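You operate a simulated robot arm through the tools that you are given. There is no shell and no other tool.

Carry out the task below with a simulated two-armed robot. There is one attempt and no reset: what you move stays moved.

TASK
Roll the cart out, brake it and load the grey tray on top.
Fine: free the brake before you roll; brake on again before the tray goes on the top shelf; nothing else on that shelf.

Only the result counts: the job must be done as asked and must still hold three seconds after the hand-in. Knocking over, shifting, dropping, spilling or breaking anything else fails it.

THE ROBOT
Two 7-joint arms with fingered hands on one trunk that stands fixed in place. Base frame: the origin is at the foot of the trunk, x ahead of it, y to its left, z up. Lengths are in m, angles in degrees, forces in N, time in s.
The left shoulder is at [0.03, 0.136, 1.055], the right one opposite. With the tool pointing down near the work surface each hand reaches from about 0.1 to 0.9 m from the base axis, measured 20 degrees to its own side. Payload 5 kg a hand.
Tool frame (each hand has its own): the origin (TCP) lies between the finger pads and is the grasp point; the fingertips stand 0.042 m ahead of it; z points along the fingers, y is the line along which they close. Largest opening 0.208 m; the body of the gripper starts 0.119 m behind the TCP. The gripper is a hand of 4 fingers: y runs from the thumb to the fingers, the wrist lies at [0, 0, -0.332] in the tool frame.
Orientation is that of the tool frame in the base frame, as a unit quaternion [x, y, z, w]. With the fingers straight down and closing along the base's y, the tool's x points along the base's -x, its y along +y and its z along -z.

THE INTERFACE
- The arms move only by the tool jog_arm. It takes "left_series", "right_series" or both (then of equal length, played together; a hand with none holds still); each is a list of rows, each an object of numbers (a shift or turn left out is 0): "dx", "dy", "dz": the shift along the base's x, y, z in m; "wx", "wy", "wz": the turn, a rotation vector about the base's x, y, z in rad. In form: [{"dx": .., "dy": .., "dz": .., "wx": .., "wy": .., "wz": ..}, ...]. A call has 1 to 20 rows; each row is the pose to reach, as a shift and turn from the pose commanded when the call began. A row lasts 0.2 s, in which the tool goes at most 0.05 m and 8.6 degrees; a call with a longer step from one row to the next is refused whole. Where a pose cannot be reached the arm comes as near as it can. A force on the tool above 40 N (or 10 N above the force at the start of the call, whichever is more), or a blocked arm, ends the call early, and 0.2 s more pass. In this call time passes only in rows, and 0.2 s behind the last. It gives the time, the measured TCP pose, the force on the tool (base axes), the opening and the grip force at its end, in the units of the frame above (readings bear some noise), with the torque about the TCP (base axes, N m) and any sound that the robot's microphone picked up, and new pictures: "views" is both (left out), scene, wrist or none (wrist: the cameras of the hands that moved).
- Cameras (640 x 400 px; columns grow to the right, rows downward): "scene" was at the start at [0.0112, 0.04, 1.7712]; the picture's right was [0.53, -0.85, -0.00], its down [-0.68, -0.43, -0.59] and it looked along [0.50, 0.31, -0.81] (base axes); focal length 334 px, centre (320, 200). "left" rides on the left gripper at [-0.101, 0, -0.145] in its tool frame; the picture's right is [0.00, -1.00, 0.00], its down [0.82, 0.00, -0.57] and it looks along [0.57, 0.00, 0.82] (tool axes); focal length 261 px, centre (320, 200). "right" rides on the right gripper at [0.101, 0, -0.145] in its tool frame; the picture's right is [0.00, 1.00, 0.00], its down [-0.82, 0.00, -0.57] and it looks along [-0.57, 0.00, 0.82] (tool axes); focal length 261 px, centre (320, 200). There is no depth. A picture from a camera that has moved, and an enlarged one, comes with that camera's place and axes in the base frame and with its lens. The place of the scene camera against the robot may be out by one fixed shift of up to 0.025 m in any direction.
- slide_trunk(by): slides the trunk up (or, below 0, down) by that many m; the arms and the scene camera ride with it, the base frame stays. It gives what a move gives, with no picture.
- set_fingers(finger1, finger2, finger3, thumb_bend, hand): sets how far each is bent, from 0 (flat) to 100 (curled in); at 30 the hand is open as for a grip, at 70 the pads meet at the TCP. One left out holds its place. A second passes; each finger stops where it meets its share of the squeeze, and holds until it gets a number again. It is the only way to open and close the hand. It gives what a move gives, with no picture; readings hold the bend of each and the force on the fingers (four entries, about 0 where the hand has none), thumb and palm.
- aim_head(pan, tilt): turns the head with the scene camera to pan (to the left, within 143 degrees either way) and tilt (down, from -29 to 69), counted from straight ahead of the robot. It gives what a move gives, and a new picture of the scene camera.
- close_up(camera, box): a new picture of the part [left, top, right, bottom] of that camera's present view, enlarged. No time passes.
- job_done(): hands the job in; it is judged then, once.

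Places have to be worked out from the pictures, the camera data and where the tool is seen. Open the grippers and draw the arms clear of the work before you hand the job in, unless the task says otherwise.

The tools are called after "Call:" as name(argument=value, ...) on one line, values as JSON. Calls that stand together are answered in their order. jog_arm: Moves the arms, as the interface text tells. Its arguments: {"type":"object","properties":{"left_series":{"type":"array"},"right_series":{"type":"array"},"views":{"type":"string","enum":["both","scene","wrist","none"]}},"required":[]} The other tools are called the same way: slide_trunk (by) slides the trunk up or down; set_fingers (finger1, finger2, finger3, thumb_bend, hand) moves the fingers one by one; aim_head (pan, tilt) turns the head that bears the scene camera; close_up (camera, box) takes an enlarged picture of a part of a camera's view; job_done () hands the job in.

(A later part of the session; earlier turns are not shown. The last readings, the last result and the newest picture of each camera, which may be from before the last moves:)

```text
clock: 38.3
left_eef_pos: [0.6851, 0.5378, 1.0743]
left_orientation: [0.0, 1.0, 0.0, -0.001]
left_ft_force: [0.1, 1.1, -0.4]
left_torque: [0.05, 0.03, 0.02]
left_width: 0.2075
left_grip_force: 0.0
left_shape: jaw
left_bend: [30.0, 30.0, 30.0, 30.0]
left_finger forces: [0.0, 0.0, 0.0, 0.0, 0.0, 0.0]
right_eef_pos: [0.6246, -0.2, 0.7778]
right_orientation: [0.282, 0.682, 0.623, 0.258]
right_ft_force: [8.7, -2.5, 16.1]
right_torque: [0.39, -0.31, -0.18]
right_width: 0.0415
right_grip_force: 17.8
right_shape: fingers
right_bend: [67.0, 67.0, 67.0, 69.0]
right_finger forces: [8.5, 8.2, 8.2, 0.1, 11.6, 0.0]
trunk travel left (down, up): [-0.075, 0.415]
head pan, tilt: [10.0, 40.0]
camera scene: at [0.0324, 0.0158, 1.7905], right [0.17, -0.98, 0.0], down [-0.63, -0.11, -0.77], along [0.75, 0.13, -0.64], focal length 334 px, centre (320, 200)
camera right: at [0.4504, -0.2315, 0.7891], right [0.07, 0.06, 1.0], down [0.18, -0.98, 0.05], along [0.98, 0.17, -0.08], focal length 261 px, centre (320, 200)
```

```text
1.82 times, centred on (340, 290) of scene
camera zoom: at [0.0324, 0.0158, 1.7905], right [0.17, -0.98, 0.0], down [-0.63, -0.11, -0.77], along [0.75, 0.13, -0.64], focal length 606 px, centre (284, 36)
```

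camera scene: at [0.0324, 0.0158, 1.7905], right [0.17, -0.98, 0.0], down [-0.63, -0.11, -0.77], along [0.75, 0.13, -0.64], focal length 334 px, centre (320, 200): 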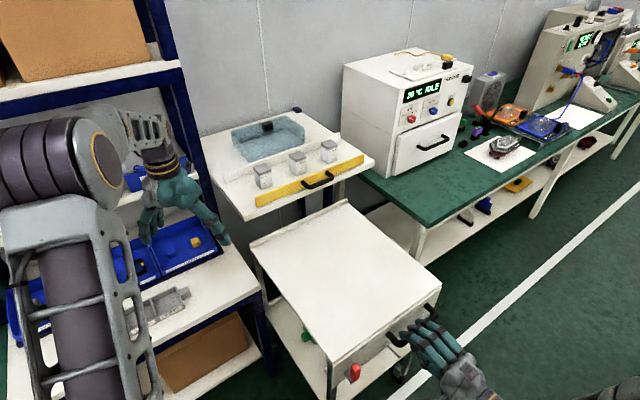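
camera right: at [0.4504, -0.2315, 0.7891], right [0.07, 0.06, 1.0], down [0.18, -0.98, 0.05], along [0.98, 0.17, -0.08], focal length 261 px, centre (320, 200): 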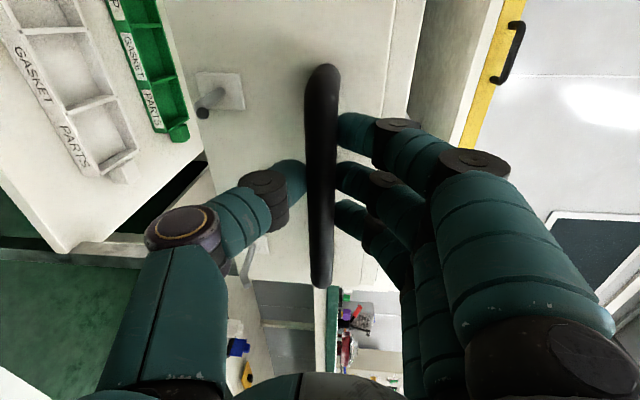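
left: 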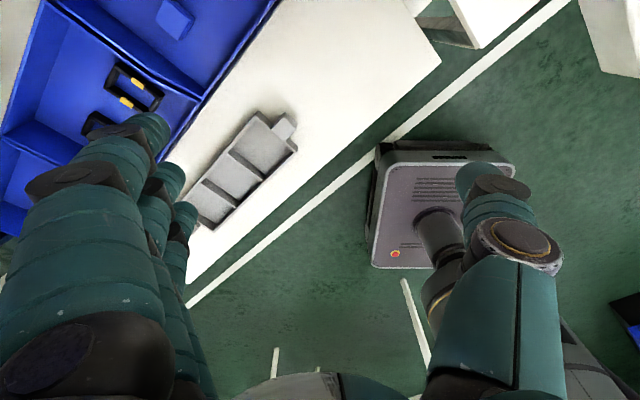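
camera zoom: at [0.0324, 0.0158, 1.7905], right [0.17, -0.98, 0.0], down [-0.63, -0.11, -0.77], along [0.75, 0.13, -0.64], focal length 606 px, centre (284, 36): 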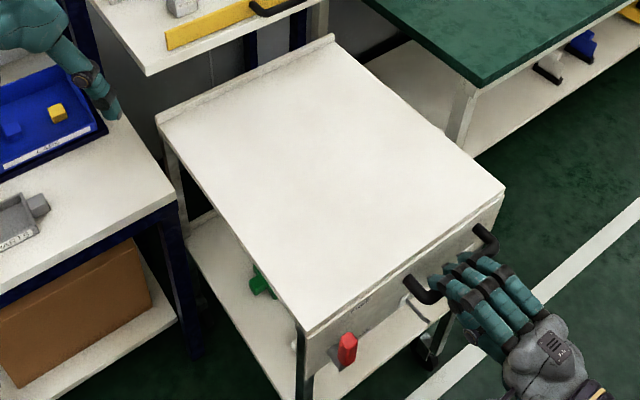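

The cart is now about 0.40 m out. I open the hand and back off along the same line.

Call:
set_fingers(hand="right", finger1=50, finger2=50, finger3=50, thumb_bend=50)

Call:
jog_arm(right_series=[{"dx": -0.008, "dy": -0.008}, {"dx": -0.018, "dy": -0.018}, {"dx": -0.03, "dy": -0.03}, {"dx": -0.045, "dy": -0.045}, {"dx": -0.06, "dy": -0.06}, {"dx": -0.07, "dy": -0.07}], views="both")

```text
clock: 39.3
left_eef_pos: [0.6863, 0.5369, 1.0749]
left_orientation: [0.0, 1.0, 0.0, -0.001]
left_ft_force: [-0.4, 0.0, -0.2]
left_torque: [0.02, 0.03, 0.0]
left_width: 0.2079
left_grip_force: 0.1
left_shape: jaw
left_bend: [30.0, 30.0, 30.0, 30.0]
left_finger forces: [0.0, 0.1, 0.0, 0.0, 0.1, 0.1]
right_eef_pos: [0.623, -0.2, 0.7757]
right_orientation: [0.283, 0.682, 0.624, 0.257]
right_ft_force: [0.7, -0.5, 0.8]
right_torque: [-0.01, 0.03, -0.02]
right_width: 0.1195
right_grip_force: 0.1
right_shape: fingers
right_bend: [50.0, 50.0, 50.0, 50.0]
right_finger forces: [0.0, 0.1, 0.1, 0.0, 0.1, 0.1]
trunk travel left (down, up): [-0.075, 0.415]
head pan, tilt: [10.0, 40.0]
```

```text
clock: 40.7
left_eef_pos: [0.686, 0.5369, 1.0746]
left_orientation: [0.0, 1.0, 0.0, 0.0]
left_ft_force: [0.5, -0.4, 0.2]
left_torque: [0.0, -0.01, 0.02]
left_width: 0.2079
left_grip_force: 0.0
left_shape: jaw
left_bend: [30.0, 30.0, 30.0, 30.0]
left_finger forces: [0.0, 0.1, 0.0, 0.0, 0.0, 0.1]
right_eef_pos: [0.5533, -0.2695, 0.7752]
right_orientation: [0.283, 0.681, 0.624, 0.258]
right_ft_force: [0.2, 0.9, -0.1]
right_torque: [0.03, -0.01, 0.04]
right_width: 0.12
right_grip_force: 0.1
right_shape: fingers
right_bend: [50.0, 50.0, 50.0, 50.0]
right_finger forces: [0.1, 0.0, 0.0, 0.0, 0.0, 0.0]
trunk travel left (down, up): [-0.075, 0.415]
head pan, tilt: [10.0, 40.0]
camera scene: at [0.0326, 0.0155, 1.7905], right [0.17, -0.98, 0.0], down [-0.63, -0.11, -0.77], along [0.75, 0.13, -0.64], focal length 334 px, centre (320, 200)
camera right: at [0.3799, -0.3013, 0.7891], right [0.07, 0.06, 1.0], down [0.18, -0.98, 0.05], along [0.98, 0.17, -0.08], focal length 261 px, centre (320, 200)
```

scene: 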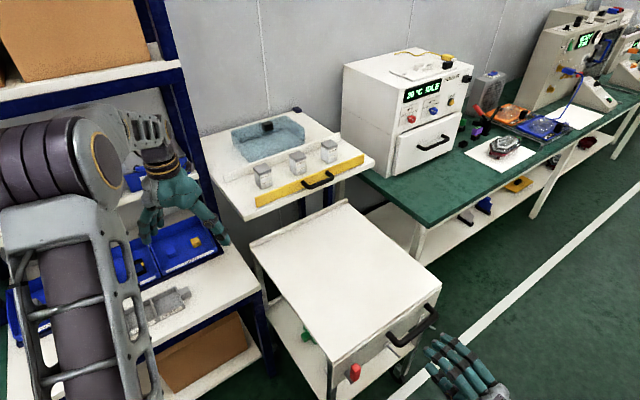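
right: 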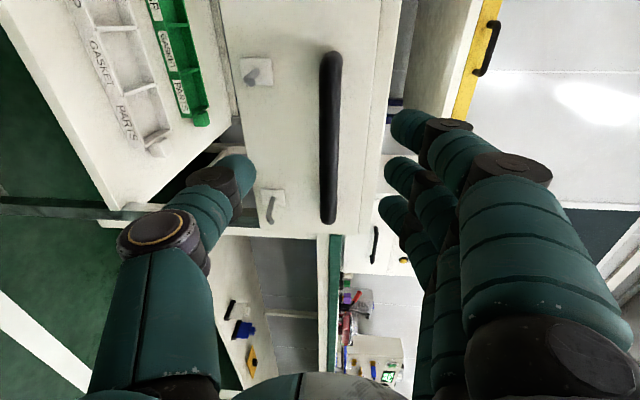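

The cart stayed put this time, about 0.40 m out. Now I raise the right hand and roll it back, so I can come down at the lever from above for the brake.

Call:
jog_arm(right_series=[{"dz": 0.02, "wx": -0.1006, "wy": -0.1006, "wz": 0.0124}, {"dz": 0.04, "wx": -0.2012, "wy": -0.2012, "wz": 0.0249}, {"dz": 0.06, "wx": -0.3017, "wy": -0.3017, "wz": 0.0373}, {"dz": 0.08, "wx": -0.4023, "wy": -0.4023, "wz": 0.0497}, {"dz": 0.1, "wx": -0.5029, "wy": -0.5029, "wz": 0.0621}, {"dz": 0.12, "wx": -0.6035, "wy": -0.6035, "wz": 0.0746}, {"dz": 0.14, "wx": -0.7041, "wy": -0.7041, "wz": 0.087}, {"dz": 0.16, "wx": -0.8047, "wy": -0.8047, "wz": 0.0994}, {"dz": 0.18, "wx": -0.9052, "wy": -0.9052, "wz": 0.1118}, {"dz": 0.2, "wx": -1.0058, "wy": -1.0058, "wz": 0.1243}, {"dz": 0.22, "wx": -1.1064, "wy": -1.1064, "wz": 0.1367}], views="none")

Call:
jog_arm(right_series=[{"dx": -0.018, "dy": 0.034, "wx": -0.085, "wy": 0.085}, {"dx": -0.036, "dy": 0.068, "wx": -0.17, "wy": 0.17}, {"dx": -0.055, "dy": 0.103, "wx": -0.255, "wy": 0.255}, {"dx": -0.073, "dy": 0.137, "wx": -0.34, "wy": 0.34}, {"dx": -0.091, "dy": 0.171, "wx": -0.425, "wy": 0.425}, {"dx": -0.109, "dy": 0.205, "wx": -0.51, "wy": 0.51}, {"dx": -0.128, "dy": 0.24, "wx": -0.595, "wy": 0.595}, {"dx": -0.146, "dy": 0.274, "wx": -0.679, "wy": 0.679}, {"dx": -0.146, "dy": 0.274, "wx": -0.679, "wy": 0.679}], views="both")

```text
clock: 43.1
left_eef_pos: [0.6874, 0.5374, 1.0737]
left_orientation: [0.0, 1.0, 0.0, 0.0]
left_ft_force: [0.9, 0.4, 0.6]
left_torque: [-0.04, 0.0, -0.02]
left_width: 0.2079
left_grip_force: 0.0
left_shape: jaw
left_bend: [30.0, 30.0, 30.0, 30.0]
left_finger forces: [0.0, 0.1, 0.0, 0.0, 0.0, 0.1]
right_eef_pos: [0.5536, -0.2681, 0.9956]
right_orientation: [-0.283, 0.681, 0.258, 0.624]
right_ft_force: [-0.5, 0.2, 0.8]
right_torque: [-0.02, -0.02, -0.02]
right_width: 0.1199
right_grip_force: 0.1
right_shape: fingers
right_bend: [50.0, 50.0, 50.0, 50.0]
right_finger forces: [0.0, 0.1, 0.1, 0.1, 0.0, 0.0]
trunk travel left (down, up): [-0.075, 0.415]
head pan, tilt: [10.0, 40.0]
```

```text
clock: 45.3
left_eef_pos: [0.6865, 0.5386, 1.0751]
left_orientation: [-0.001, 1.0, 0.001, 0.0]
left_ft_force: [0.0, 0.4, 1.0]
left_torque: [0.09, -0.02, 0.01]
left_width: 0.2076
left_grip_force: 0.0
left_shape: jaw
left_bend: [30.0, 30.0, 30.0, 30.0]
left_finger forces: [0.1, 0.0, 0.1, 0.1, 0.0, 0.1]
right_eef_pos: [0.4888, -0.0758, 0.9748]
right_orientation: [-0.262, 0.938, 0.086, 0.21]
right_ft_force: [0.6, -0.1, 0.1]
right_torque: [0.04, -0.04, -0.01]
right_width: 0.1206
right_grip_force: 0.0
right_shape: fingers
right_bend: [50.0, 50.0, 50.0, 50.0]
right_finger forces: [0.1, 0.0, 0.0, 0.0, 0.0, 0.0]
right hand out of reach, approached as far as the arm can: row 3, 4, 5, 6, 7, 8, 9
trunk travel left (down, up): [-0.075, 0.415]
head pan, tilt: [10.0, 40.0]
stopped in row 9 (right hand): the arm was blocked; the commanded pose is now the measured one
camera scene: at [0.0324, 0.0153, 1.7905], right [0.17, -0.98, 0.0], down [-0.63, -0.11, -0.77], along [0.75, 0.13, -0.64], focal length 334 px, centre (320, 200)
camera right: at [0.3596, -0.161, 1.0599], right [-0.53, 0.85, 0.05], down [0.44, 0.22, 0.87], along [0.73, 0.48, -0.49], focal length 261 px, centre (320, 200)
```

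scene: 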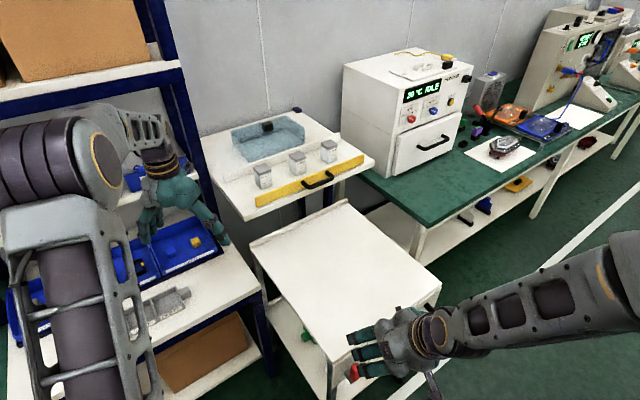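
right: 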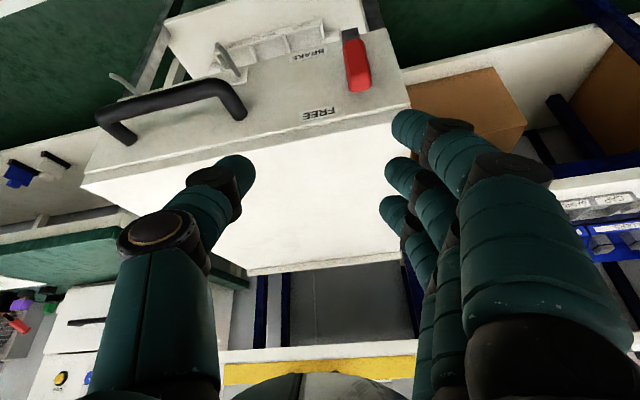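

The brake lever stands upright just ahead, but the tilted pose was at the arm's limit. I'll use a nearly straight-down hand instead, with only the far finger reaching the lever plane; I close the fingers and move to a hover left of the lever.

Call:
set_fingers(hand="right", finger1=70, finger2=70, finger3=70, thumb_bend=70)

Call:
jog_arm(right_series=[{"dx": -0.0, "dy": 0.0, "dz": 0.0, "wx": -0.0387, "wy": 0.0322, "wz": 0.0468}, {"dx": -0.02, "dy": 0.0165, "dz": 0.0, "wx": -0.0773, "wy": 0.0644, "wz": 0.0936}, {"dx": -0.04, "dy": 0.033, "dz": 0.0, "wx": -0.116, "wy": 0.0967, "wz": 0.1405}, {"dx": -0.06, "dy": 0.05, "dz": -0.01, "wx": -0.1546, "wy": 0.1289, "wz": 0.1873}, {"dx": -0.08, "dy": 0.066, "dz": -0.025, "wx": -0.1933, "wy": 0.1611, "wz": 0.2341}, {"dx": -0.0997, "dy": 0.0827, "dz": -0.045, "wx": -0.1933, "wy": 0.1611, "wz": 0.2341}, {"dx": -0.0997, "dy": 0.0827, "dz": -0.045, "wx": -0.1933, "wy": 0.1611, "wz": 0.2341}], views="both")

```text
clock: 46.3
left_eef_pos: [0.6855, 0.5383, 1.0758]
left_orientation: [0.0, 1.0, 0.0, 0.0]
left_ft_force: [-0.1, -0.3, 0.1]
left_torque: [0.02, 0.01, 0.0]
left_width: 0.2078
left_grip_force: 0.1
left_shape: jaw
left_bend: [30.0, 30.0, 30.0, 30.0]
left_finger forces: [0.0, 0.0, 0.0, 0.0, 0.1, 0.1]
right_eef_pos: [0.4884, -0.0745, 0.9736]
right_orientation: [-0.263, 0.938, 0.086, 0.209]
right_ft_force: [-0.1, 0.3, -0.8]
right_torque: [0.03, 0.0, 0.0]
right_width: 0.0322
right_grip_force: 0.0
right_shape: fingers
right_bend: [70.0, 70.0, 70.0, 70.0]
right_finger forces: [0.1, 0.0, 0.0, 0.0, 0.0, 0.0]
trunk travel left (down, up): [-0.075, 0.415]
head pan, tilt: [10.0, 40.0]
```

```text
clock: 47.9
left_eef_pos: [0.687, 0.5361, 1.0749]
left_orientation: [0.0, 1.0, 0.001, 0.0]
left_ft_force: [0.3, -0.8, 0.6]
left_torque: [0.1, 0.02, -0.02]
left_width: 0.2078
left_grip_force: 0.1
left_shape: jaw
left_bend: [30.0, 30.0, 30.0, 30.0]
left_finger forces: [0.0, 0.0, 0.0, 0.0, 0.0, 0.0]
right_eef_pos: [0.3898, 0.0073, 0.93]
right_orientation: [-0.381, 0.919, 0.041, 0.096]
right_ft_force: [-0.8, -1.1, 0.4]
right_torque: [0.07, 0.03, 0.05]
right_width: 0.0319
right_grip_force: 0.0
right_shape: fingers
right_bend: [70.0, 70.0, 70.0, 70.0]
right_finger forces: [0.0, 0.1, 0.0, 0.0, 0.1, 0.0]
trunk travel left (down, up): [-0.075, 0.415]
head pan, tilt: [10.0, 40.0]
camera scene: at [0.033, 0.0144, 1.7905], right [0.17, -0.98, 0.0], down [-0.63, -0.11, -0.77], along [0.75, 0.13, -0.64], focal length 334 px, centre (320, 200)
camera right: at [0.2974, -0.0844, 1.0509], right [-0.71, 0.71, 0.0], down [0.49, 0.48, 0.73], along [0.52, 0.52, -0.68], focal length 261 px, centre (320, 200)
```

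scene: 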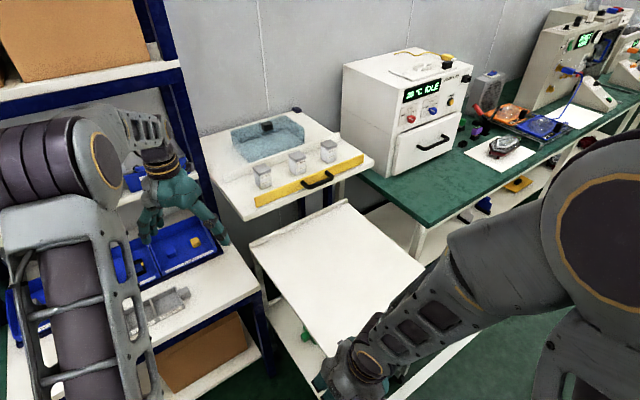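
right: 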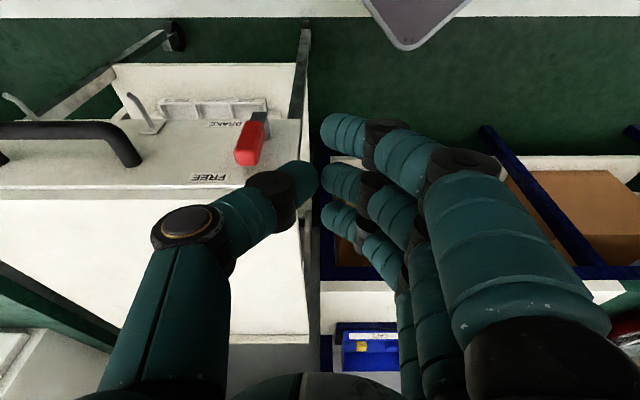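

The hover pose is reached exactly; the lever top measures at s≈0.352, z≈0.807, p≈0.333, matching expectation. I descend left of the lever to bring the far fingertip to lever height.

Call:
jog_arm(right_series=[{"dx": 0.0075, "dy": -0.0025, "dz": -0.03}, {"dx": 0.015, "dy": -0.005, "dz": -0.06}, {"dx": 0.015, "dy": -0.005, "dz": -0.09}, {"dx": 0.015, "dy": -0.005, "dz": -0.124}, {"dx": 0.015, "dy": -0.005, "dz": -0.124}], views="both")

Call:
close_up(camera="right", box=[180, 60, 420, 260])

```text
clock: 49.1
left_eef_pos: [0.6854, 0.5363, 1.0746]
left_orientation: [-0.001, 1.0, 0.001, 0.0]
left_ft_force: [-0.1, -0.4, 0.3]
left_torque: [0.03, -0.02, -0.01]
left_width: 0.2077
left_grip_force: 0.1
left_shape: jaw
left_bend: [30.0, 30.0, 30.0, 30.0]
left_finger forces: [0.0, 0.0, 0.0, 0.0, 0.0, 0.1]
right_eef_pos: [0.4041, 0.0021, 0.8043]
right_orientation: [-0.383, 0.918, 0.04, 0.097]
right_ft_force: [-0.9, -0.4, 0.2]
right_torque: [0.02, -0.03, 0.0]
right_width: 0.0319
right_grip_force: 0.0
right_shape: fingers
right_bend: [70.0, 70.0, 70.0, 70.0]
right_finger forces: [0.1, 0.0, 0.0, 0.0, 0.0, 0.1]
trunk travel left (down, up): [-0.075, 0.415]
head pan, tilt: [10.0, 40.0]
camera scene: at [0.032, 0.0152, 1.7906], right [0.17, -0.98, 0.0], down [-0.63, -0.11, -0.77], along [0.75, 0.13, -0.64], focal length 334 px, centre (320, 200)
camera right: at [0.3136, -0.0893, 0.9256], right [-0.71, 0.71, 0.0], down [0.48, 0.48, 0.73], along [0.52, 0.52, -0.68], focal length 261 px, centre (320, 200)
```

scene: 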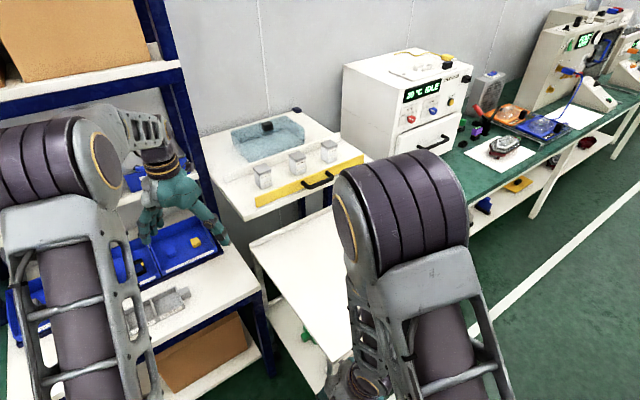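
right: 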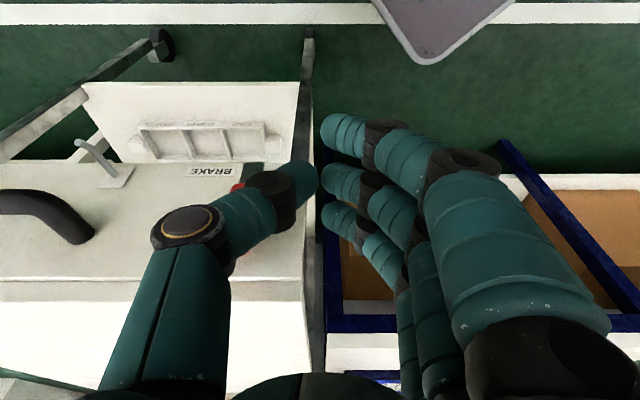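

```text
2.00 times, centred on (300, 160) of right
camera zoom: at [0.3136, -0.0893, 0.9256], right [-0.71, 0.71, 0.0], down [0.48, 0.48, 0.73], along [0.52, 0.52, -0.68], focal length 521 px, centre (360, 280)
```

zoom: 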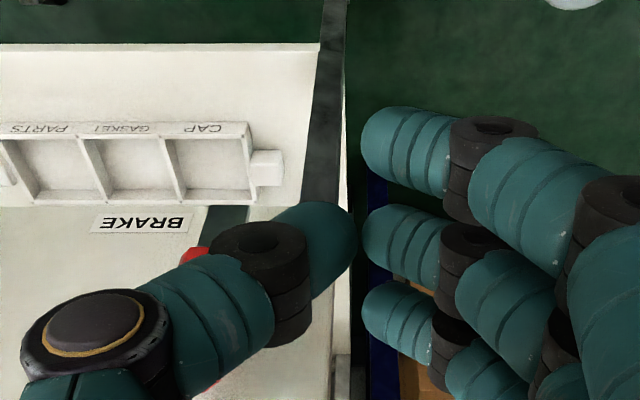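

The far finger is level with the lever, but the thumb joint would end up close to the cart handle. I yaw the hand by −25° so that the thumb swings away from the cart before pushing.

Call:
jog_arm(right_series=[{"dx": 0.0, "dy": -0.002, "wz": -0.11}, {"dx": 0.001, "dy": -0.004, "wz": -0.22}, {"dx": 0.0015, "dy": -0.0066, "wz": -0.33}, {"dx": 0.0015, "dy": -0.0066, "wz": -0.436}, {"dx": 0.0015, "dy": -0.0066, "wz": -0.436}], views="both")

Call:
close_up(camera="right", box=[140, 60, 420, 280])

```text
clock: 50.3
left_eef_pos: [0.6858, 0.5369, 1.0746]
left_orientation: [0.0, 1.0, 0.001, 0.0]
left_ft_force: [0.1, -0.6, -0.1]
left_torque: [0.01, -0.03, 0.0]
left_width: 0.208
left_grip_force: 0.0
left_shape: jaw
left_bend: [30.0, 30.0, 30.0, 30.0]
left_finger forces: [0.0, 0.1, 0.0, 0.0, 0.1, 0.0]
right_eef_pos: [0.4056, -0.0035, 0.8062]
right_orientation: [-0.174, 0.979, 0.018, 0.102]
right_ft_force: [-0.6, -0.2, -0.4]
right_torque: [-0.01, 0.01, -0.02]
right_width: 0.032
right_grip_force: 0.1
right_shape: fingers
right_bend: [70.0, 70.0, 70.0, 70.0]
right_finger forces: [0.0, 0.0, 0.0, 0.0, 0.0, 0.0]
trunk travel left (down, up): [-0.075, 0.415]
head pan, tilt: [10.0, 40.0]
camera scene: at [0.0328, 0.0156, 1.7905], right [0.17, -0.98, 0.0], down [-0.63, -0.11, -0.77], along [0.75, 0.13, -0.64], focal length 334 px, centre (320, 200)
camera right: at [0.2847, -0.0481, 0.9265], right [-0.34, 0.94, 0.0], down [0.64, 0.23, 0.73], along [0.69, 0.25, -0.68], focal length 261 px, centre (320, 200)
```

scene: 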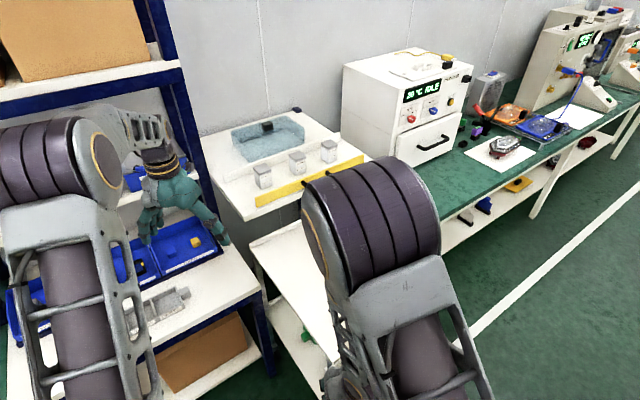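
right: 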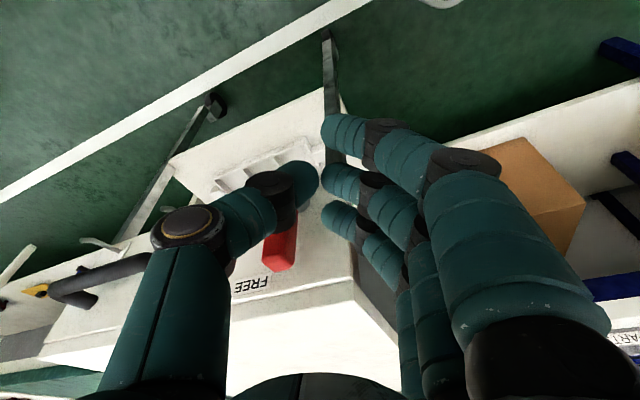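

```text
1.82 times, centred on (280, 170) of right
camera zoom: at [0.2847, -0.0481, 0.9265], right [-0.34, 0.94, 0.0], down [0.64, 0.23, 0.73], along [0.69, 0.25, -0.68], focal length 474 px, centre (393, 254)
```

zoom: 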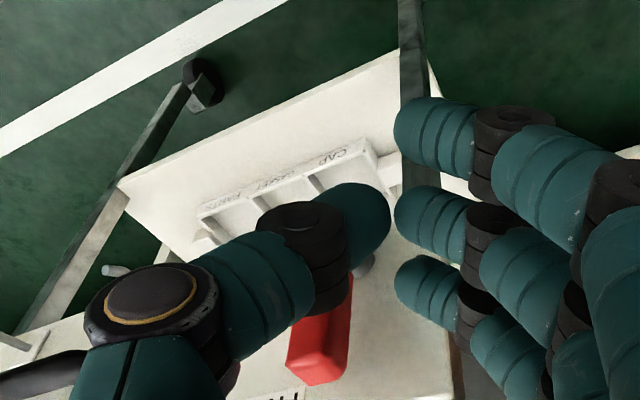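

The far finger tip sits just left of the upright lever in its plane. I push right along the arc about the pivot, half-way first, watching the force.

Call:
jog_arm(right_series=[{"dx": 0.0106, "dy": -0.0106, "dz": 0.001}, {"dx": 0.0212, "dy": -0.0212, "dz": 0.003}, {"dx": 0.029, "dy": -0.029, "dz": 0.006}, {"dx": 0.0361, "dy": -0.0361, "dz": 0.008}, {"dx": 0.0431, "dy": -0.0431, "dz": 0.0085}, {"dx": 0.0502, "dy": -0.0502, "dz": 0.008}, {"dx": 0.0573, "dy": -0.0573, "dz": 0.006}, {"dx": 0.0636, "dy": -0.0636, "dz": 0.003}], views="both")

Call:
close_up(camera="right", box=[140, 60, 420, 280])

```text
clock: 52.1
left_eef_pos: [0.6861, 0.5385, 1.0754]
left_orientation: [0.001, 1.0, -0.001, 0.0]
left_ft_force: [0.1, -0.9, 0.3]
left_torque: [0.04, 0.03, 0.0]
left_width: 0.2079
left_grip_force: 0.0
left_shape: jaw
left_bend: [30.0, 30.0, 30.0, 30.0]
left_finger forces: [0.1, 0.0, 0.0, 0.1, 0.0, 0.1]
right_eef_pos: [0.4689, -0.0677, 0.8085]
right_orientation: [-0.174, 0.979, 0.019, 0.102]
right_ft_force: [0.0, -0.1, 0.7]
right_torque: [0.02, 0.01, 0.05]
right_width: 0.0319
right_grip_force: 0.7
right_shape: fingers
right_bend: [70.0, 70.0, 70.0, 70.0]
right_finger forces: [0.0, 0.0, 0.5, 0.0, 0.1, 0.0]
trunk travel left (down, up): [-0.075, 0.415]
head pan, tilt: [10.0, 40.0]
camera scene: at [0.0331, 0.0157, 1.7905], right [0.17, -0.98, 0.0], down [-0.63, -0.11, -0.77], along [0.75, 0.13, -0.64], focal length 334 px, centre (320, 200)
camera right: at [0.3476, -0.1117, 0.9292], right [-0.34, 0.94, 0.0], down [0.64, 0.23, 0.73], along [0.69, 0.25, -0.68], focal length 261 px, centre (320, 200)
```

scene: 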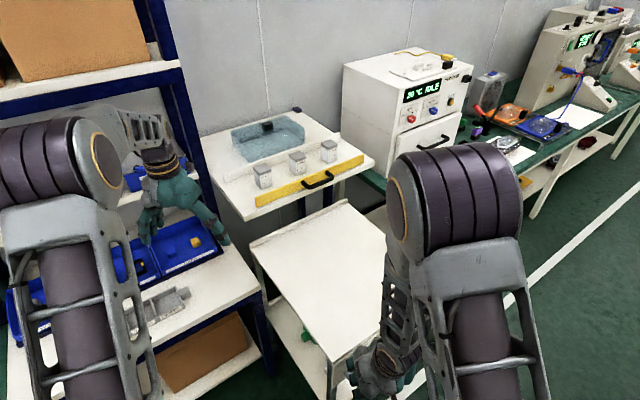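
right: 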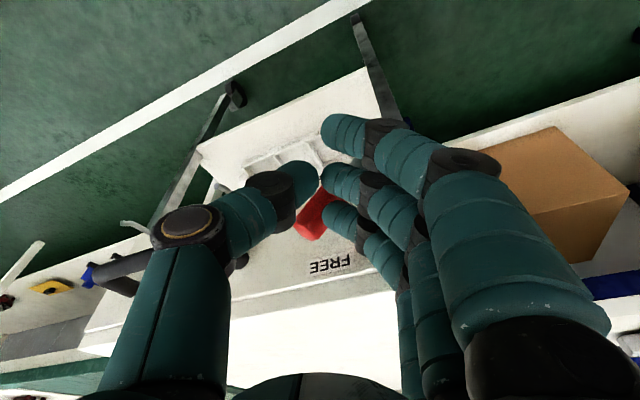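

```text
1.82 times, centred on (280, 170) of right
camera zoom: at [0.3476, -0.1117, 0.9292], right [-0.34, 0.94, 0.0], down [0.64, 0.23, 0.73], along [0.69, 0.25, -0.68], focal length 474 px, centre (393, 254)
```

zoom: 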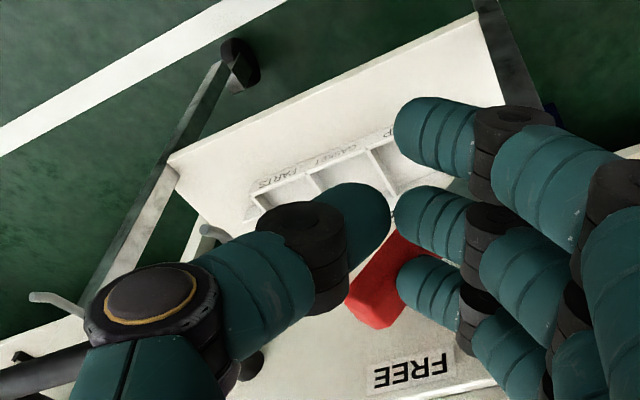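

The lever is past 45° and follows with little force. I continue down the arc to the horizontal BRAKE position.

Call:
jog_arm(right_series=[{"dx": 0.0064, "dy": -0.0064, "dz": -0.004}, {"dx": 0.012, "dy": -0.012, "dz": -0.01}, {"dx": 0.0174, "dy": -0.0174, "dz": -0.0164}, {"dx": 0.0219, "dy": -0.0219, "dz": -0.024}, {"dx": 0.0259, "dy": -0.0259, "dz": -0.0321}, {"dx": 0.028, "dy": -0.028, "dz": -0.037}], views="both")

Call:
close_up(camera="right", box=[140, 60, 420, 280])

```text
clock: 53.5
left_eef_pos: [0.6873, 0.539, 1.0754]
left_orientation: [0.001, 1.0, 0.0, 0.0]
left_ft_force: [-0.2, 0.8, -0.2]
left_torque: [-0.05, 0.02, 0.0]
left_width: 0.2078
left_grip_force: 0.0
left_shape: jaw
left_bend: [30.0, 30.0, 30.0, 30.0]
left_finger forces: [0.1, 0.0, 0.0, 0.1, 0.0, 0.1]
right_eef_pos: [0.4988, -0.0952, 0.7714]
right_orientation: [-0.174, 0.979, 0.018, 0.103]
right_ft_force: [-0.2, 0.4, 0.4]
right_torque: [0.0, 0.0, -0.03]
right_width: 0.032
right_grip_force: 0.1
right_shape: fingers
right_bend: [70.0, 70.0, 70.0, 70.0]
right_finger forces: [0.1, 0.1, 0.1, 0.1, 0.1, 0.0]
trunk travel left (down, up): [-0.075, 0.415]
head pan, tilt: [10.0, 40.0]
camera scene: at [0.033, 0.016, 1.7905], right [0.17, -0.98, 0.0], down [-0.63, -0.11, -0.77], along [0.75, 0.13, -0.64], focal length 334 px, centre (320, 200)
camera right: at [0.3772, -0.14, 0.892], right [-0.34, 0.94, 0.0], down [0.64, 0.23, 0.73], along [0.69, 0.25, -0.68], focal length 261 px, centre (320, 200)
```

scene: 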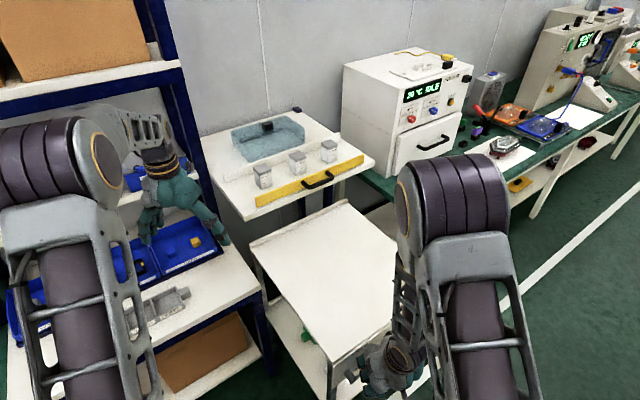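
right: 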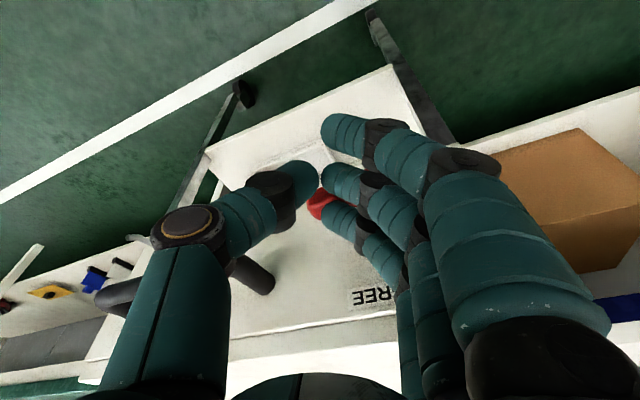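

```text
1.82 times, centred on (280, 170) of right
camera zoom: at [0.3772, -0.14, 0.892], right [-0.34, 0.94, 0.0], down [0.64, 0.23, 0.73], along [0.69, 0.25, -0.68], focal length 474 px, centre (393, 254)
```

zoom: 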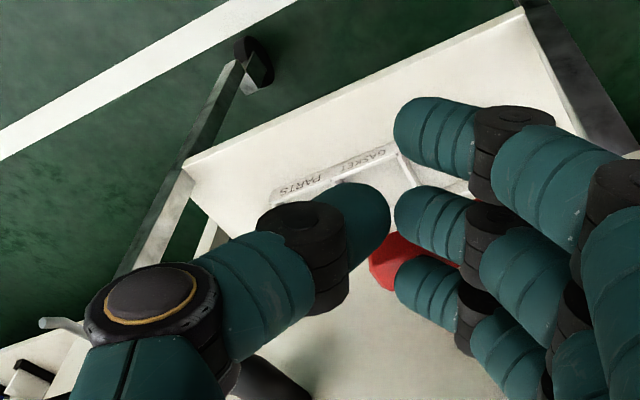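

The lever is nearly horizontal with no resistance yet. I press straight down in small steps until I feel the stop.

Call:
jog_arm(right_series=[{"dz": -0.004}, {"dz": -0.008}, {"dz": -0.012}, {"dz": -0.016}], views="wrist")

Call:
close_up(camera="right", box=[140, 60, 420, 280])

```text
clock: 54.5
left_eef_pos: [0.6866, 0.5388, 1.0753]
left_orientation: [0.0, 1.0, -0.001, 0.0]
left_ft_force: [0.2, 0.6, -0.4]
left_torque: [-0.01, 0.01, -0.04]
left_width: 0.2077
left_grip_force: 0.0
left_shape: jaw
left_bend: [30.0, 30.0, 30.0, 30.0]
left_finger forces: [0.0, 0.0, 0.0, 0.0, 0.1, 0.1]
right_eef_pos: [0.4961, -0.0952, 0.7562]
right_orientation: [-0.174, 0.979, 0.018, 0.103]
right_ft_force: [-3.4, 1.8, 15.0]
right_torque: [0.33, -0.57, 0.12]
right_width: 0.0317
right_grip_force: 7.8
right_shape: fingers
right_bend: [70.0, 70.0, 73.0, 70.0]
right_finger forces: [0.0, 0.0, 15.3, 0.0, 0.0, 0.0]
trunk travel left (down, up): [-0.075, 0.415]
head pan, tilt: [10.0, 40.0]
camera right: at [0.3758, -0.1394, 0.8767], right [-0.34, 0.94, 0.0], down [0.64, 0.23, 0.73], along [0.69, 0.25, -0.68], focal length 261 px, centre (320, 200)
```

right: 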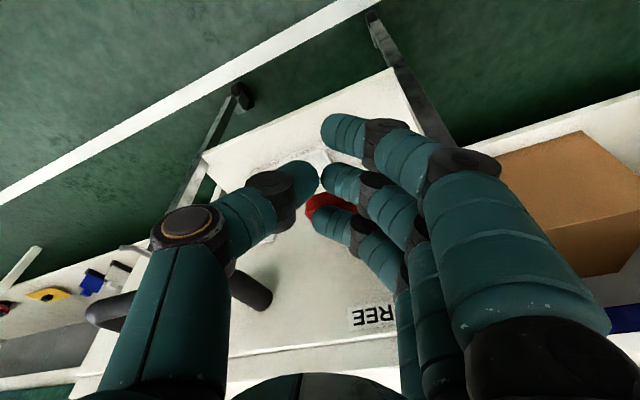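

```text
1.82 times, centred on (280, 170) of right
camera zoom: at [0.3758, -0.1394, 0.8767], right [-0.34, 0.94, 0.0], down [0.64, 0.23, 0.73], along [0.69, 0.25, -0.68], focal length 474 px, centre (393, 254)
```

zoom: 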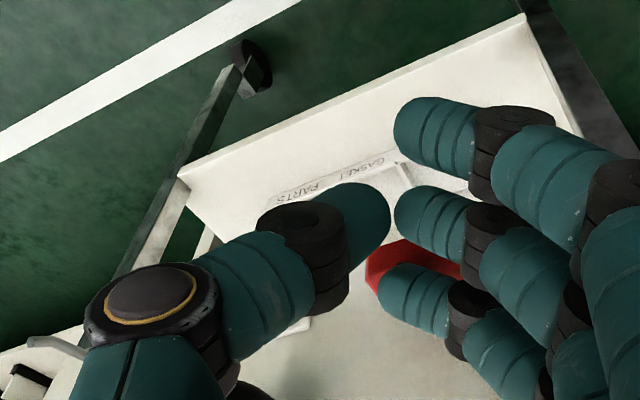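

The stop is felt: 15 N upward on the far finger. I lift straight up and back off, then look at the lever.

Call:
jog_arm(right_series=[{"dz": 0.015}, {"dz": 0.04}, {"dx": -0.01, "dy": -0.01, "dz": 0.08}, {"dx": -0.02, "dy": -0.02, "dz": 0.12}, {"dx": -0.02, "dy": -0.03, "dz": 0.16}, {"dx": -0.01, "dy": -0.06, "dz": 0.19}, {"dx": 0.0, "dy": -0.1, "dz": 0.2}, {"dx": 0.0, "dy": -0.14, "dz": 0.21}, {"dx": 0.0, "dy": -0.18, "dz": 0.21}, {"dx": 0.0, "dy": -0.2, "dz": 0.21}], views="both")

Call:
close_up(camera="scene", box=[230, 200, 450, 400])

```text
clock: 56.7
left_eef_pos: [0.6854, 0.5383, 1.0752]
left_orientation: [0.0, 1.0, 0.001, 0.0]
left_ft_force: [-0.4, -0.3, -0.2]
left_torque: [0.04, -0.04, -0.02]
left_width: 0.2078
left_grip_force: 0.1
left_shape: jaw
left_bend: [30.0, 30.0, 30.0, 30.0]
left_finger forces: [0.0, 0.0, 0.0, 0.0, 0.1, 0.0]
right_eef_pos: [0.4967, -0.2946, 0.9664]
right_orientation: [-0.174, 0.979, 0.019, 0.103]
right_ft_force: [0.2, -0.7, 0.0]
right_torque: [0.05, -0.01, 0.03]
right_width: 0.0318
right_grip_force: 0.0
right_shape: fingers
right_bend: [70.0, 70.0, 70.0, 70.0]
right_finger forces: [0.0, 0.1, 0.0, 0.1, 0.0, 0.0]
trunk travel left (down, up): [-0.075, 0.415]
head pan, tilt: [10.0, 40.0]
camera scene: at [0.0324, 0.0153, 1.7905], right [0.17, -0.98, 0.0], down [-0.63, -0.11, -0.77], along [0.75, 0.13, -0.64], focal length 334 px, centre (320, 200)
camera right: at [0.376, -0.3394, 1.0865], right [-0.34, 0.94, 0.0], down [0.64, 0.23, 0.73], along [0.69, 0.25, -0.68], focal length 261 px, centre (320, 200)
```

scene: 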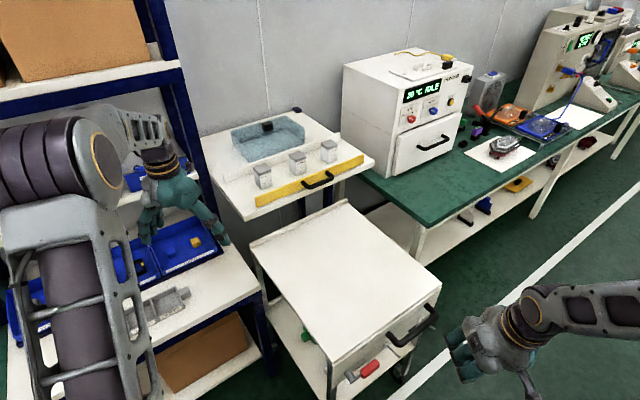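
right: 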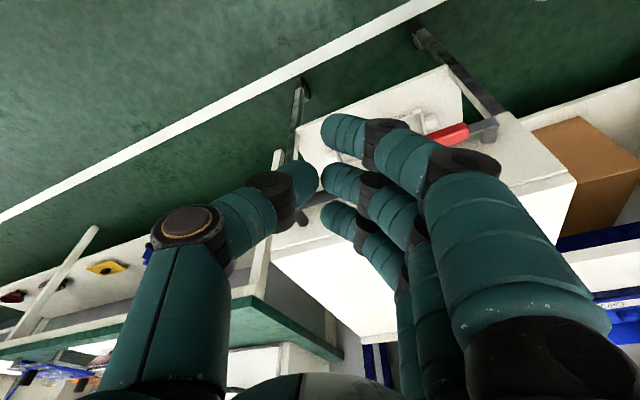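

```text
2.00 times, centred on (340, 300) of scene
camera zoom: at [0.0324, 0.0153, 1.7905], right [0.17, -0.98, 0.0], down [-0.63, -0.11, -0.77], along [0.75, 0.13, -0.64], focal length 667 px, centre (280, 0)
```

zoom: 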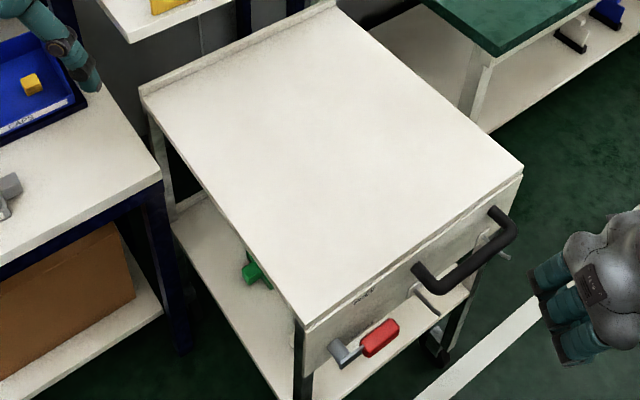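

Call:
close_up(camera="scene", box=[310, 320, 450, 400])

Call:
close_up(camera="right", box=[300, 60, 560, 220])

```text
4.57 times, centred on (380, 360) of scene
camera zoom: at [0.0324, 0.0153, 1.7905], right [0.17, -0.98, 0.0], down [-0.63, -0.11, -0.77], along [0.75, 0.13, -0.64], focal length 1525 px, centre (46, -531)
```

zoom: 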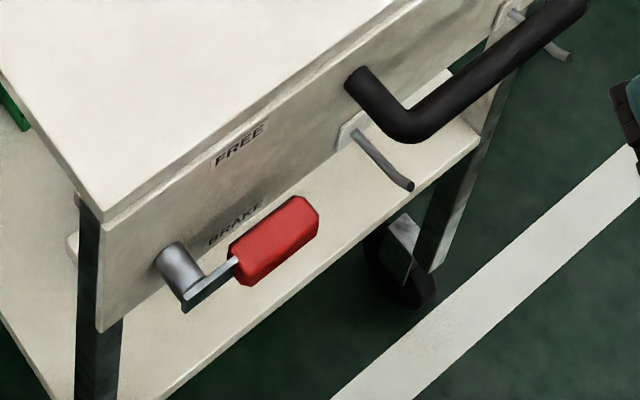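

```text
2.46 times, centred on (430, 140) of right
camera zoom: at [0.376, -0.3394, 1.0865], right [-0.34, 0.94, 0.0], down [0.64, 0.23, 0.73], along [0.69, 0.25, -0.68], focal length 642 px, centre (49, 348)
```

zoom: 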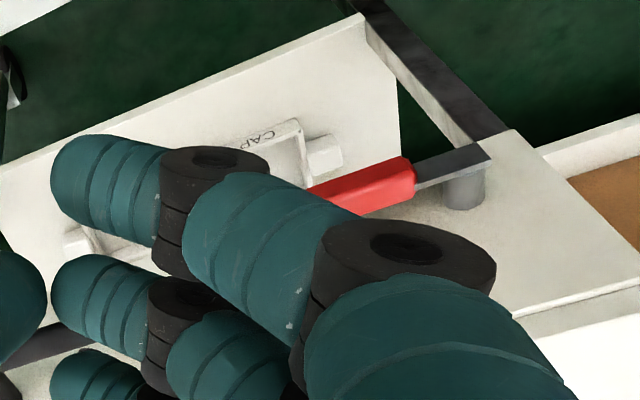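

The lever is level again at BRAKE (it matches its starting angle) and the cart top is empty. I park the right arm further to the side and turn the head toward the table with the grey tray.

Call:
jog_arm(right_series=[{"dx": -0.015, "dy": -0.03}, {"dx": -0.03, "dy": -0.06}, {"dx": -0.045, "dy": -0.09}, {"dx": -0.06, "dy": -0.12}, {"dx": -0.07, "dy": -0.15}], views="none")

Call:
aim_head(pan=40, tilt=50)

Call:
close_up(camera="left", box=[0, 0, 640, 400])

```text
clock: 57.9
left_eef_pos: [0.6864, 0.5372, 1.0763]
left_orientation: [-0.001, 1.0, 0.002, 0.0]
left_ft_force: [-0.2, -0.6, 0.5]
left_torque: [0.07, 0.01, -0.02]
left_width: 0.208
left_grip_force: 0.0
left_shape: jaw
left_bend: [30.0, 30.0, 30.0, 30.0]
left_finger forces: [0.0, 0.0, 0.0, 0.0, 0.1, 0.1]
right_eef_pos: [0.4267, -0.4443, 0.9656]
right_orientation: [-0.174, 0.979, 0.019, 0.103]
right_ft_force: [-0.4, -0.8, 0.2]
right_torque: [0.04, -0.02, 0.03]
right_width: 0.0318
right_grip_force: 0.0
right_shape: fingers
right_bend: [70.0, 70.0, 70.0, 70.0]
right_finger forces: [0.1, 0.1, 0.1, 0.1, 0.0, 0.0]
trunk travel left (down, up): [-0.075, 0.415]
head pan, tilt: [10.0, 40.0]
```

```text
clock: 58.8
left_eef_pos: [0.687, 0.5384, 1.0745]
left_orientation: [0.0, 1.0, 0.0, 0.0]
left_ft_force: [-0.7, 0.2, 0.2]
left_torque: [0.0, 0.01, 0.0]
left_width: 0.2079
left_grip_force: 0.0
left_shape: jaw
left_bend: [30.0, 30.0, 30.0, 30.0]
left_finger forces: [0.1, 0.0, 0.0, 0.0, 0.0, 0.0]
right_eef_pos: [0.4269, -0.444, 0.9651]
right_orientation: [-0.174, 0.979, 0.018, 0.103]
right_ft_force: [-0.6, -0.1, -1.1]
right_torque: [0.01, 0.0, 0.01]
right_width: 0.032
right_grip_force: 0.1
right_shape: fingers
right_bend: [70.0, 70.0, 70.0, 70.0]
right_finger forces: [0.1, 0.0, 0.0, 0.0, 0.0, 0.1]
trunk travel left (down, up): [-0.075, 0.415]
head pan, tilt: [40.0, 50.0]
camera scene: at [0.0082, 0.0504, 1.7764], right [0.64, -0.77, 0.0], down [-0.59, -0.49, -0.64], along [0.49, 0.41, -0.77], focal length 334 px, centre (320, 200)
```

scene: 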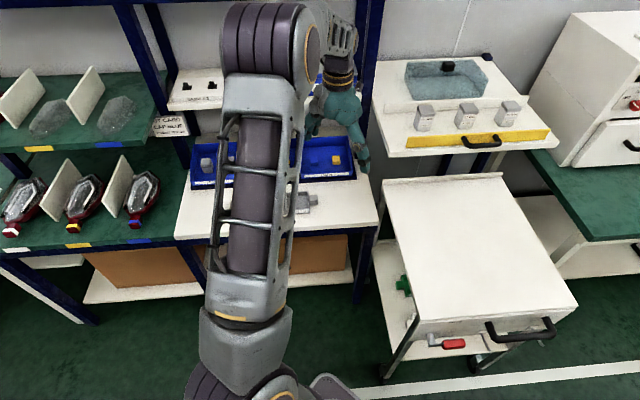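

```text
1.00 times, centred on (320, 200) of left (not enlarged: the box is as wide or as high as the picture)
camera zoom: at [0.7881, 0.5373, 1.2197], right [0.01, -1.0, 0.0], down [-0.82, 0.0, 0.57], along [-0.57, 0.0, -0.82], focal length 261 px, centre (320, 200)
```

zoom: 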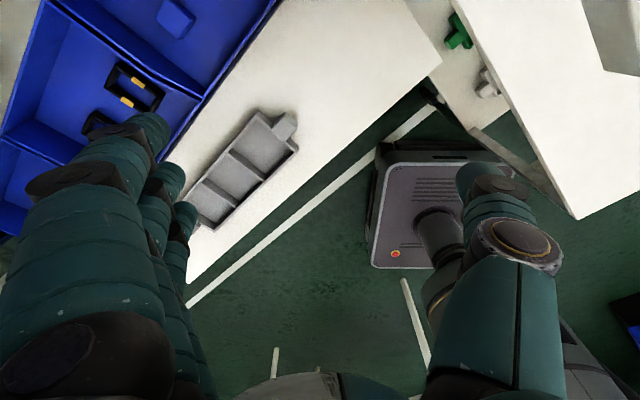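

Call:
close_up(camera="scene", box=[120, 0, 400, 220])

Call:
aim_head(pan=50, tilt=25)

```text
1.82 times, centred on (260, 110) of scene
camera zoom: at [0.0082, 0.0504, 1.7764], right [0.64, -0.77, 0.0], down [-0.59, -0.49, -0.64], along [0.49, 0.41, -0.77], focal length 606 px, centre (429, 364)
```

zoom: 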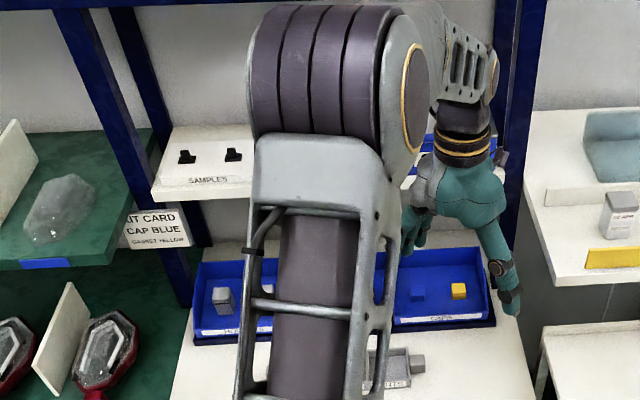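

```text
clock: 59.7
left_eef_pos: [0.6862, 0.5374, 1.0736]
left_orientation: [0.0, 1.0, 0.0, 0.0]
left_ft_force: [0.3, 0.4, -0.2]
left_torque: [0.0, 0.0, -0.02]
left_width: 0.208
left_grip_force: 0.1
left_shape: jaw
left_bend: [30.0, 30.0, 30.0, 30.0]
left_finger forces: [0.0, 0.0, 0.0, 0.0, 0.0, 0.0]
right_eef_pos: [0.4279, -0.4446, 0.9654]
right_orientation: [-0.175, 0.979, 0.018, 0.103]
right_ft_force: [-0.2, -0.4, 0.0]
right_torque: [0.03, 0.01, -0.01]
right_width: 0.0318
right_grip_force: 0.1
right_shape: fingers
right_bend: [70.0, 70.0, 70.0, 70.0]
right_finger forces: [0.0, 0.1, 0.0, 0.1, 0.0, 0.0]
trunk travel left (down, up): [-0.075, 0.415]
head pan, tilt: [50.0, 25.0]
camera scene: at [0.0084, 0.0715, 1.8138], right [0.77, -0.64, 0.0], down [-0.27, -0.32, -0.91], along [0.58, 0.69, -0.42], focal length 334 px, centre (320, 200)
```

scene: 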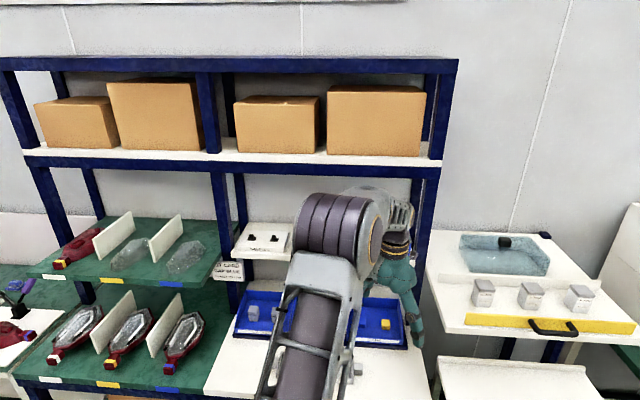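

The rack shelves sit further back (front p≈1.0), so there is room over the tray. I yaw the left hand −45° so it closes across the tray's narrow side, and shift it left toward the tray at the same height for a better look.

Call:
jog_arm(left_series=[{"dx": -0.0133, "dy": 0.0133, "wz": -0.098}, {"dx": -0.0265, "dy": 0.0265, "wz": -0.196}, {"dx": -0.0398, "dy": 0.0398, "wz": -0.294}, {"dx": -0.053, "dy": 0.053, "wz": -0.393}, {"dx": -0.0663, "dy": 0.0663, "wz": -0.491}, {"dx": -0.0795, "dy": 0.0795, "wz": -0.589}, {"dx": -0.0928, "dy": 0.0928, "wz": -0.687}, {"dx": -0.106, "dy": 0.106, "wz": -0.785}, {"dx": -0.106, "dy": 0.106, "wz": -0.785}], views="wrist")

Call:
aim_head(pan=40, tilt=50)

```text
clock: 61.7
left_eef_pos: [0.5802, 0.6433, 1.0728]
left_orientation: [0.383, 0.924, 0.0, 0.0]
left_ft_force: [0.6, 0.3, -0.4]
left_torque: [0.05, 0.03, 0.0]
left_width: 0.208
left_grip_force: 0.0
left_shape: jaw
left_bend: [30.0, 30.0, 30.0, 30.0]
left_finger forces: [0.0, 0.1, 0.0, 0.1, 0.1, 0.0]
right_eef_pos: [0.4273, -0.4437, 0.9649]
right_orientation: [-0.174, 0.979, 0.019, 0.103]
right_ft_force: [0.6, 0.3, -0.3]
right_torque: [0.0, 0.02, 0.01]
right_width: 0.0318
right_grip_force: 0.1
right_shape: fingers
right_bend: [70.0, 70.0, 70.0, 70.0]
right_finger forces: [0.0, 0.1, 0.0, 0.1, 0.0, 0.0]
trunk travel left (down, up): [-0.075, 0.415]
head pan, tilt: [50.0, 25.0]
camera left: at [0.6518, 0.5713, 1.2196], right [-0.7, -0.71, 0.0], down [-0.58, 0.58, 0.57], along [-0.41, 0.4, -0.82], focal length 261 px, centre (320, 200)
```

left: 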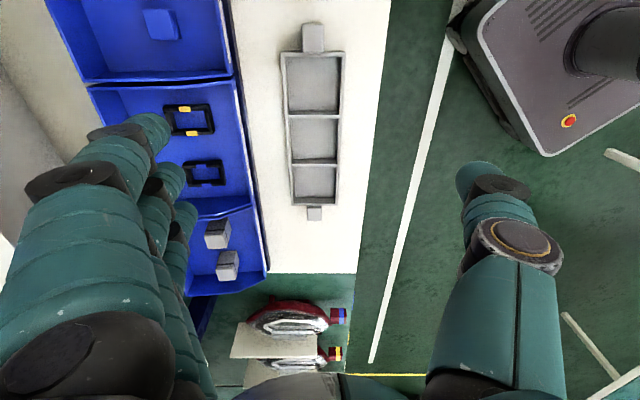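

```text
clock: 62.6
left_eef_pos: [0.5803, 0.6439, 1.0743]
left_orientation: [0.382, 0.924, 0.0, 0.0]
left_ft_force: [-0.1, 0.5, 0.1]
left_torque: [-0.01, -0.03, -0.02]
left_width: 0.2077
left_grip_force: 0.1
left_shape: jaw
left_bend: [30.0, 30.0, 30.0, 30.0]
left_finger forces: [0.0, 0.1, 0.0, 0.1, 0.0, 0.0]
right_eef_pos: [0.4278, -0.4435, 0.9644]
right_orientation: [-0.175, 0.979, 0.019, 0.103]
right_ft_force: [0.5, -0.3, -0.6]
right_torque: [-0.01, -0.03, -0.01]
right_width: 0.032
right_grip_force: 0.0
right_shape: fingers
right_bend: [70.0, 70.0, 70.0, 70.0]
right_finger forces: [0.0, 0.0, 0.1, 0.1, 0.1, 0.1]
trunk travel left (down, up): [-0.075, 0.415]
head pan, tilt: [40.0, 50.0]
camera scene: at [0.008, 0.0505, 1.7764], right [0.64, -0.77, 0.0], down [-0.59, -0.49, -0.64], along [0.49, 0.41, -0.77], focal length 334 px, centre (320, 200)
```

scene: 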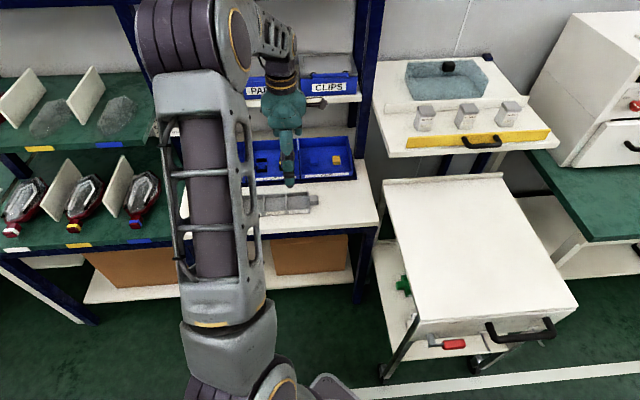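

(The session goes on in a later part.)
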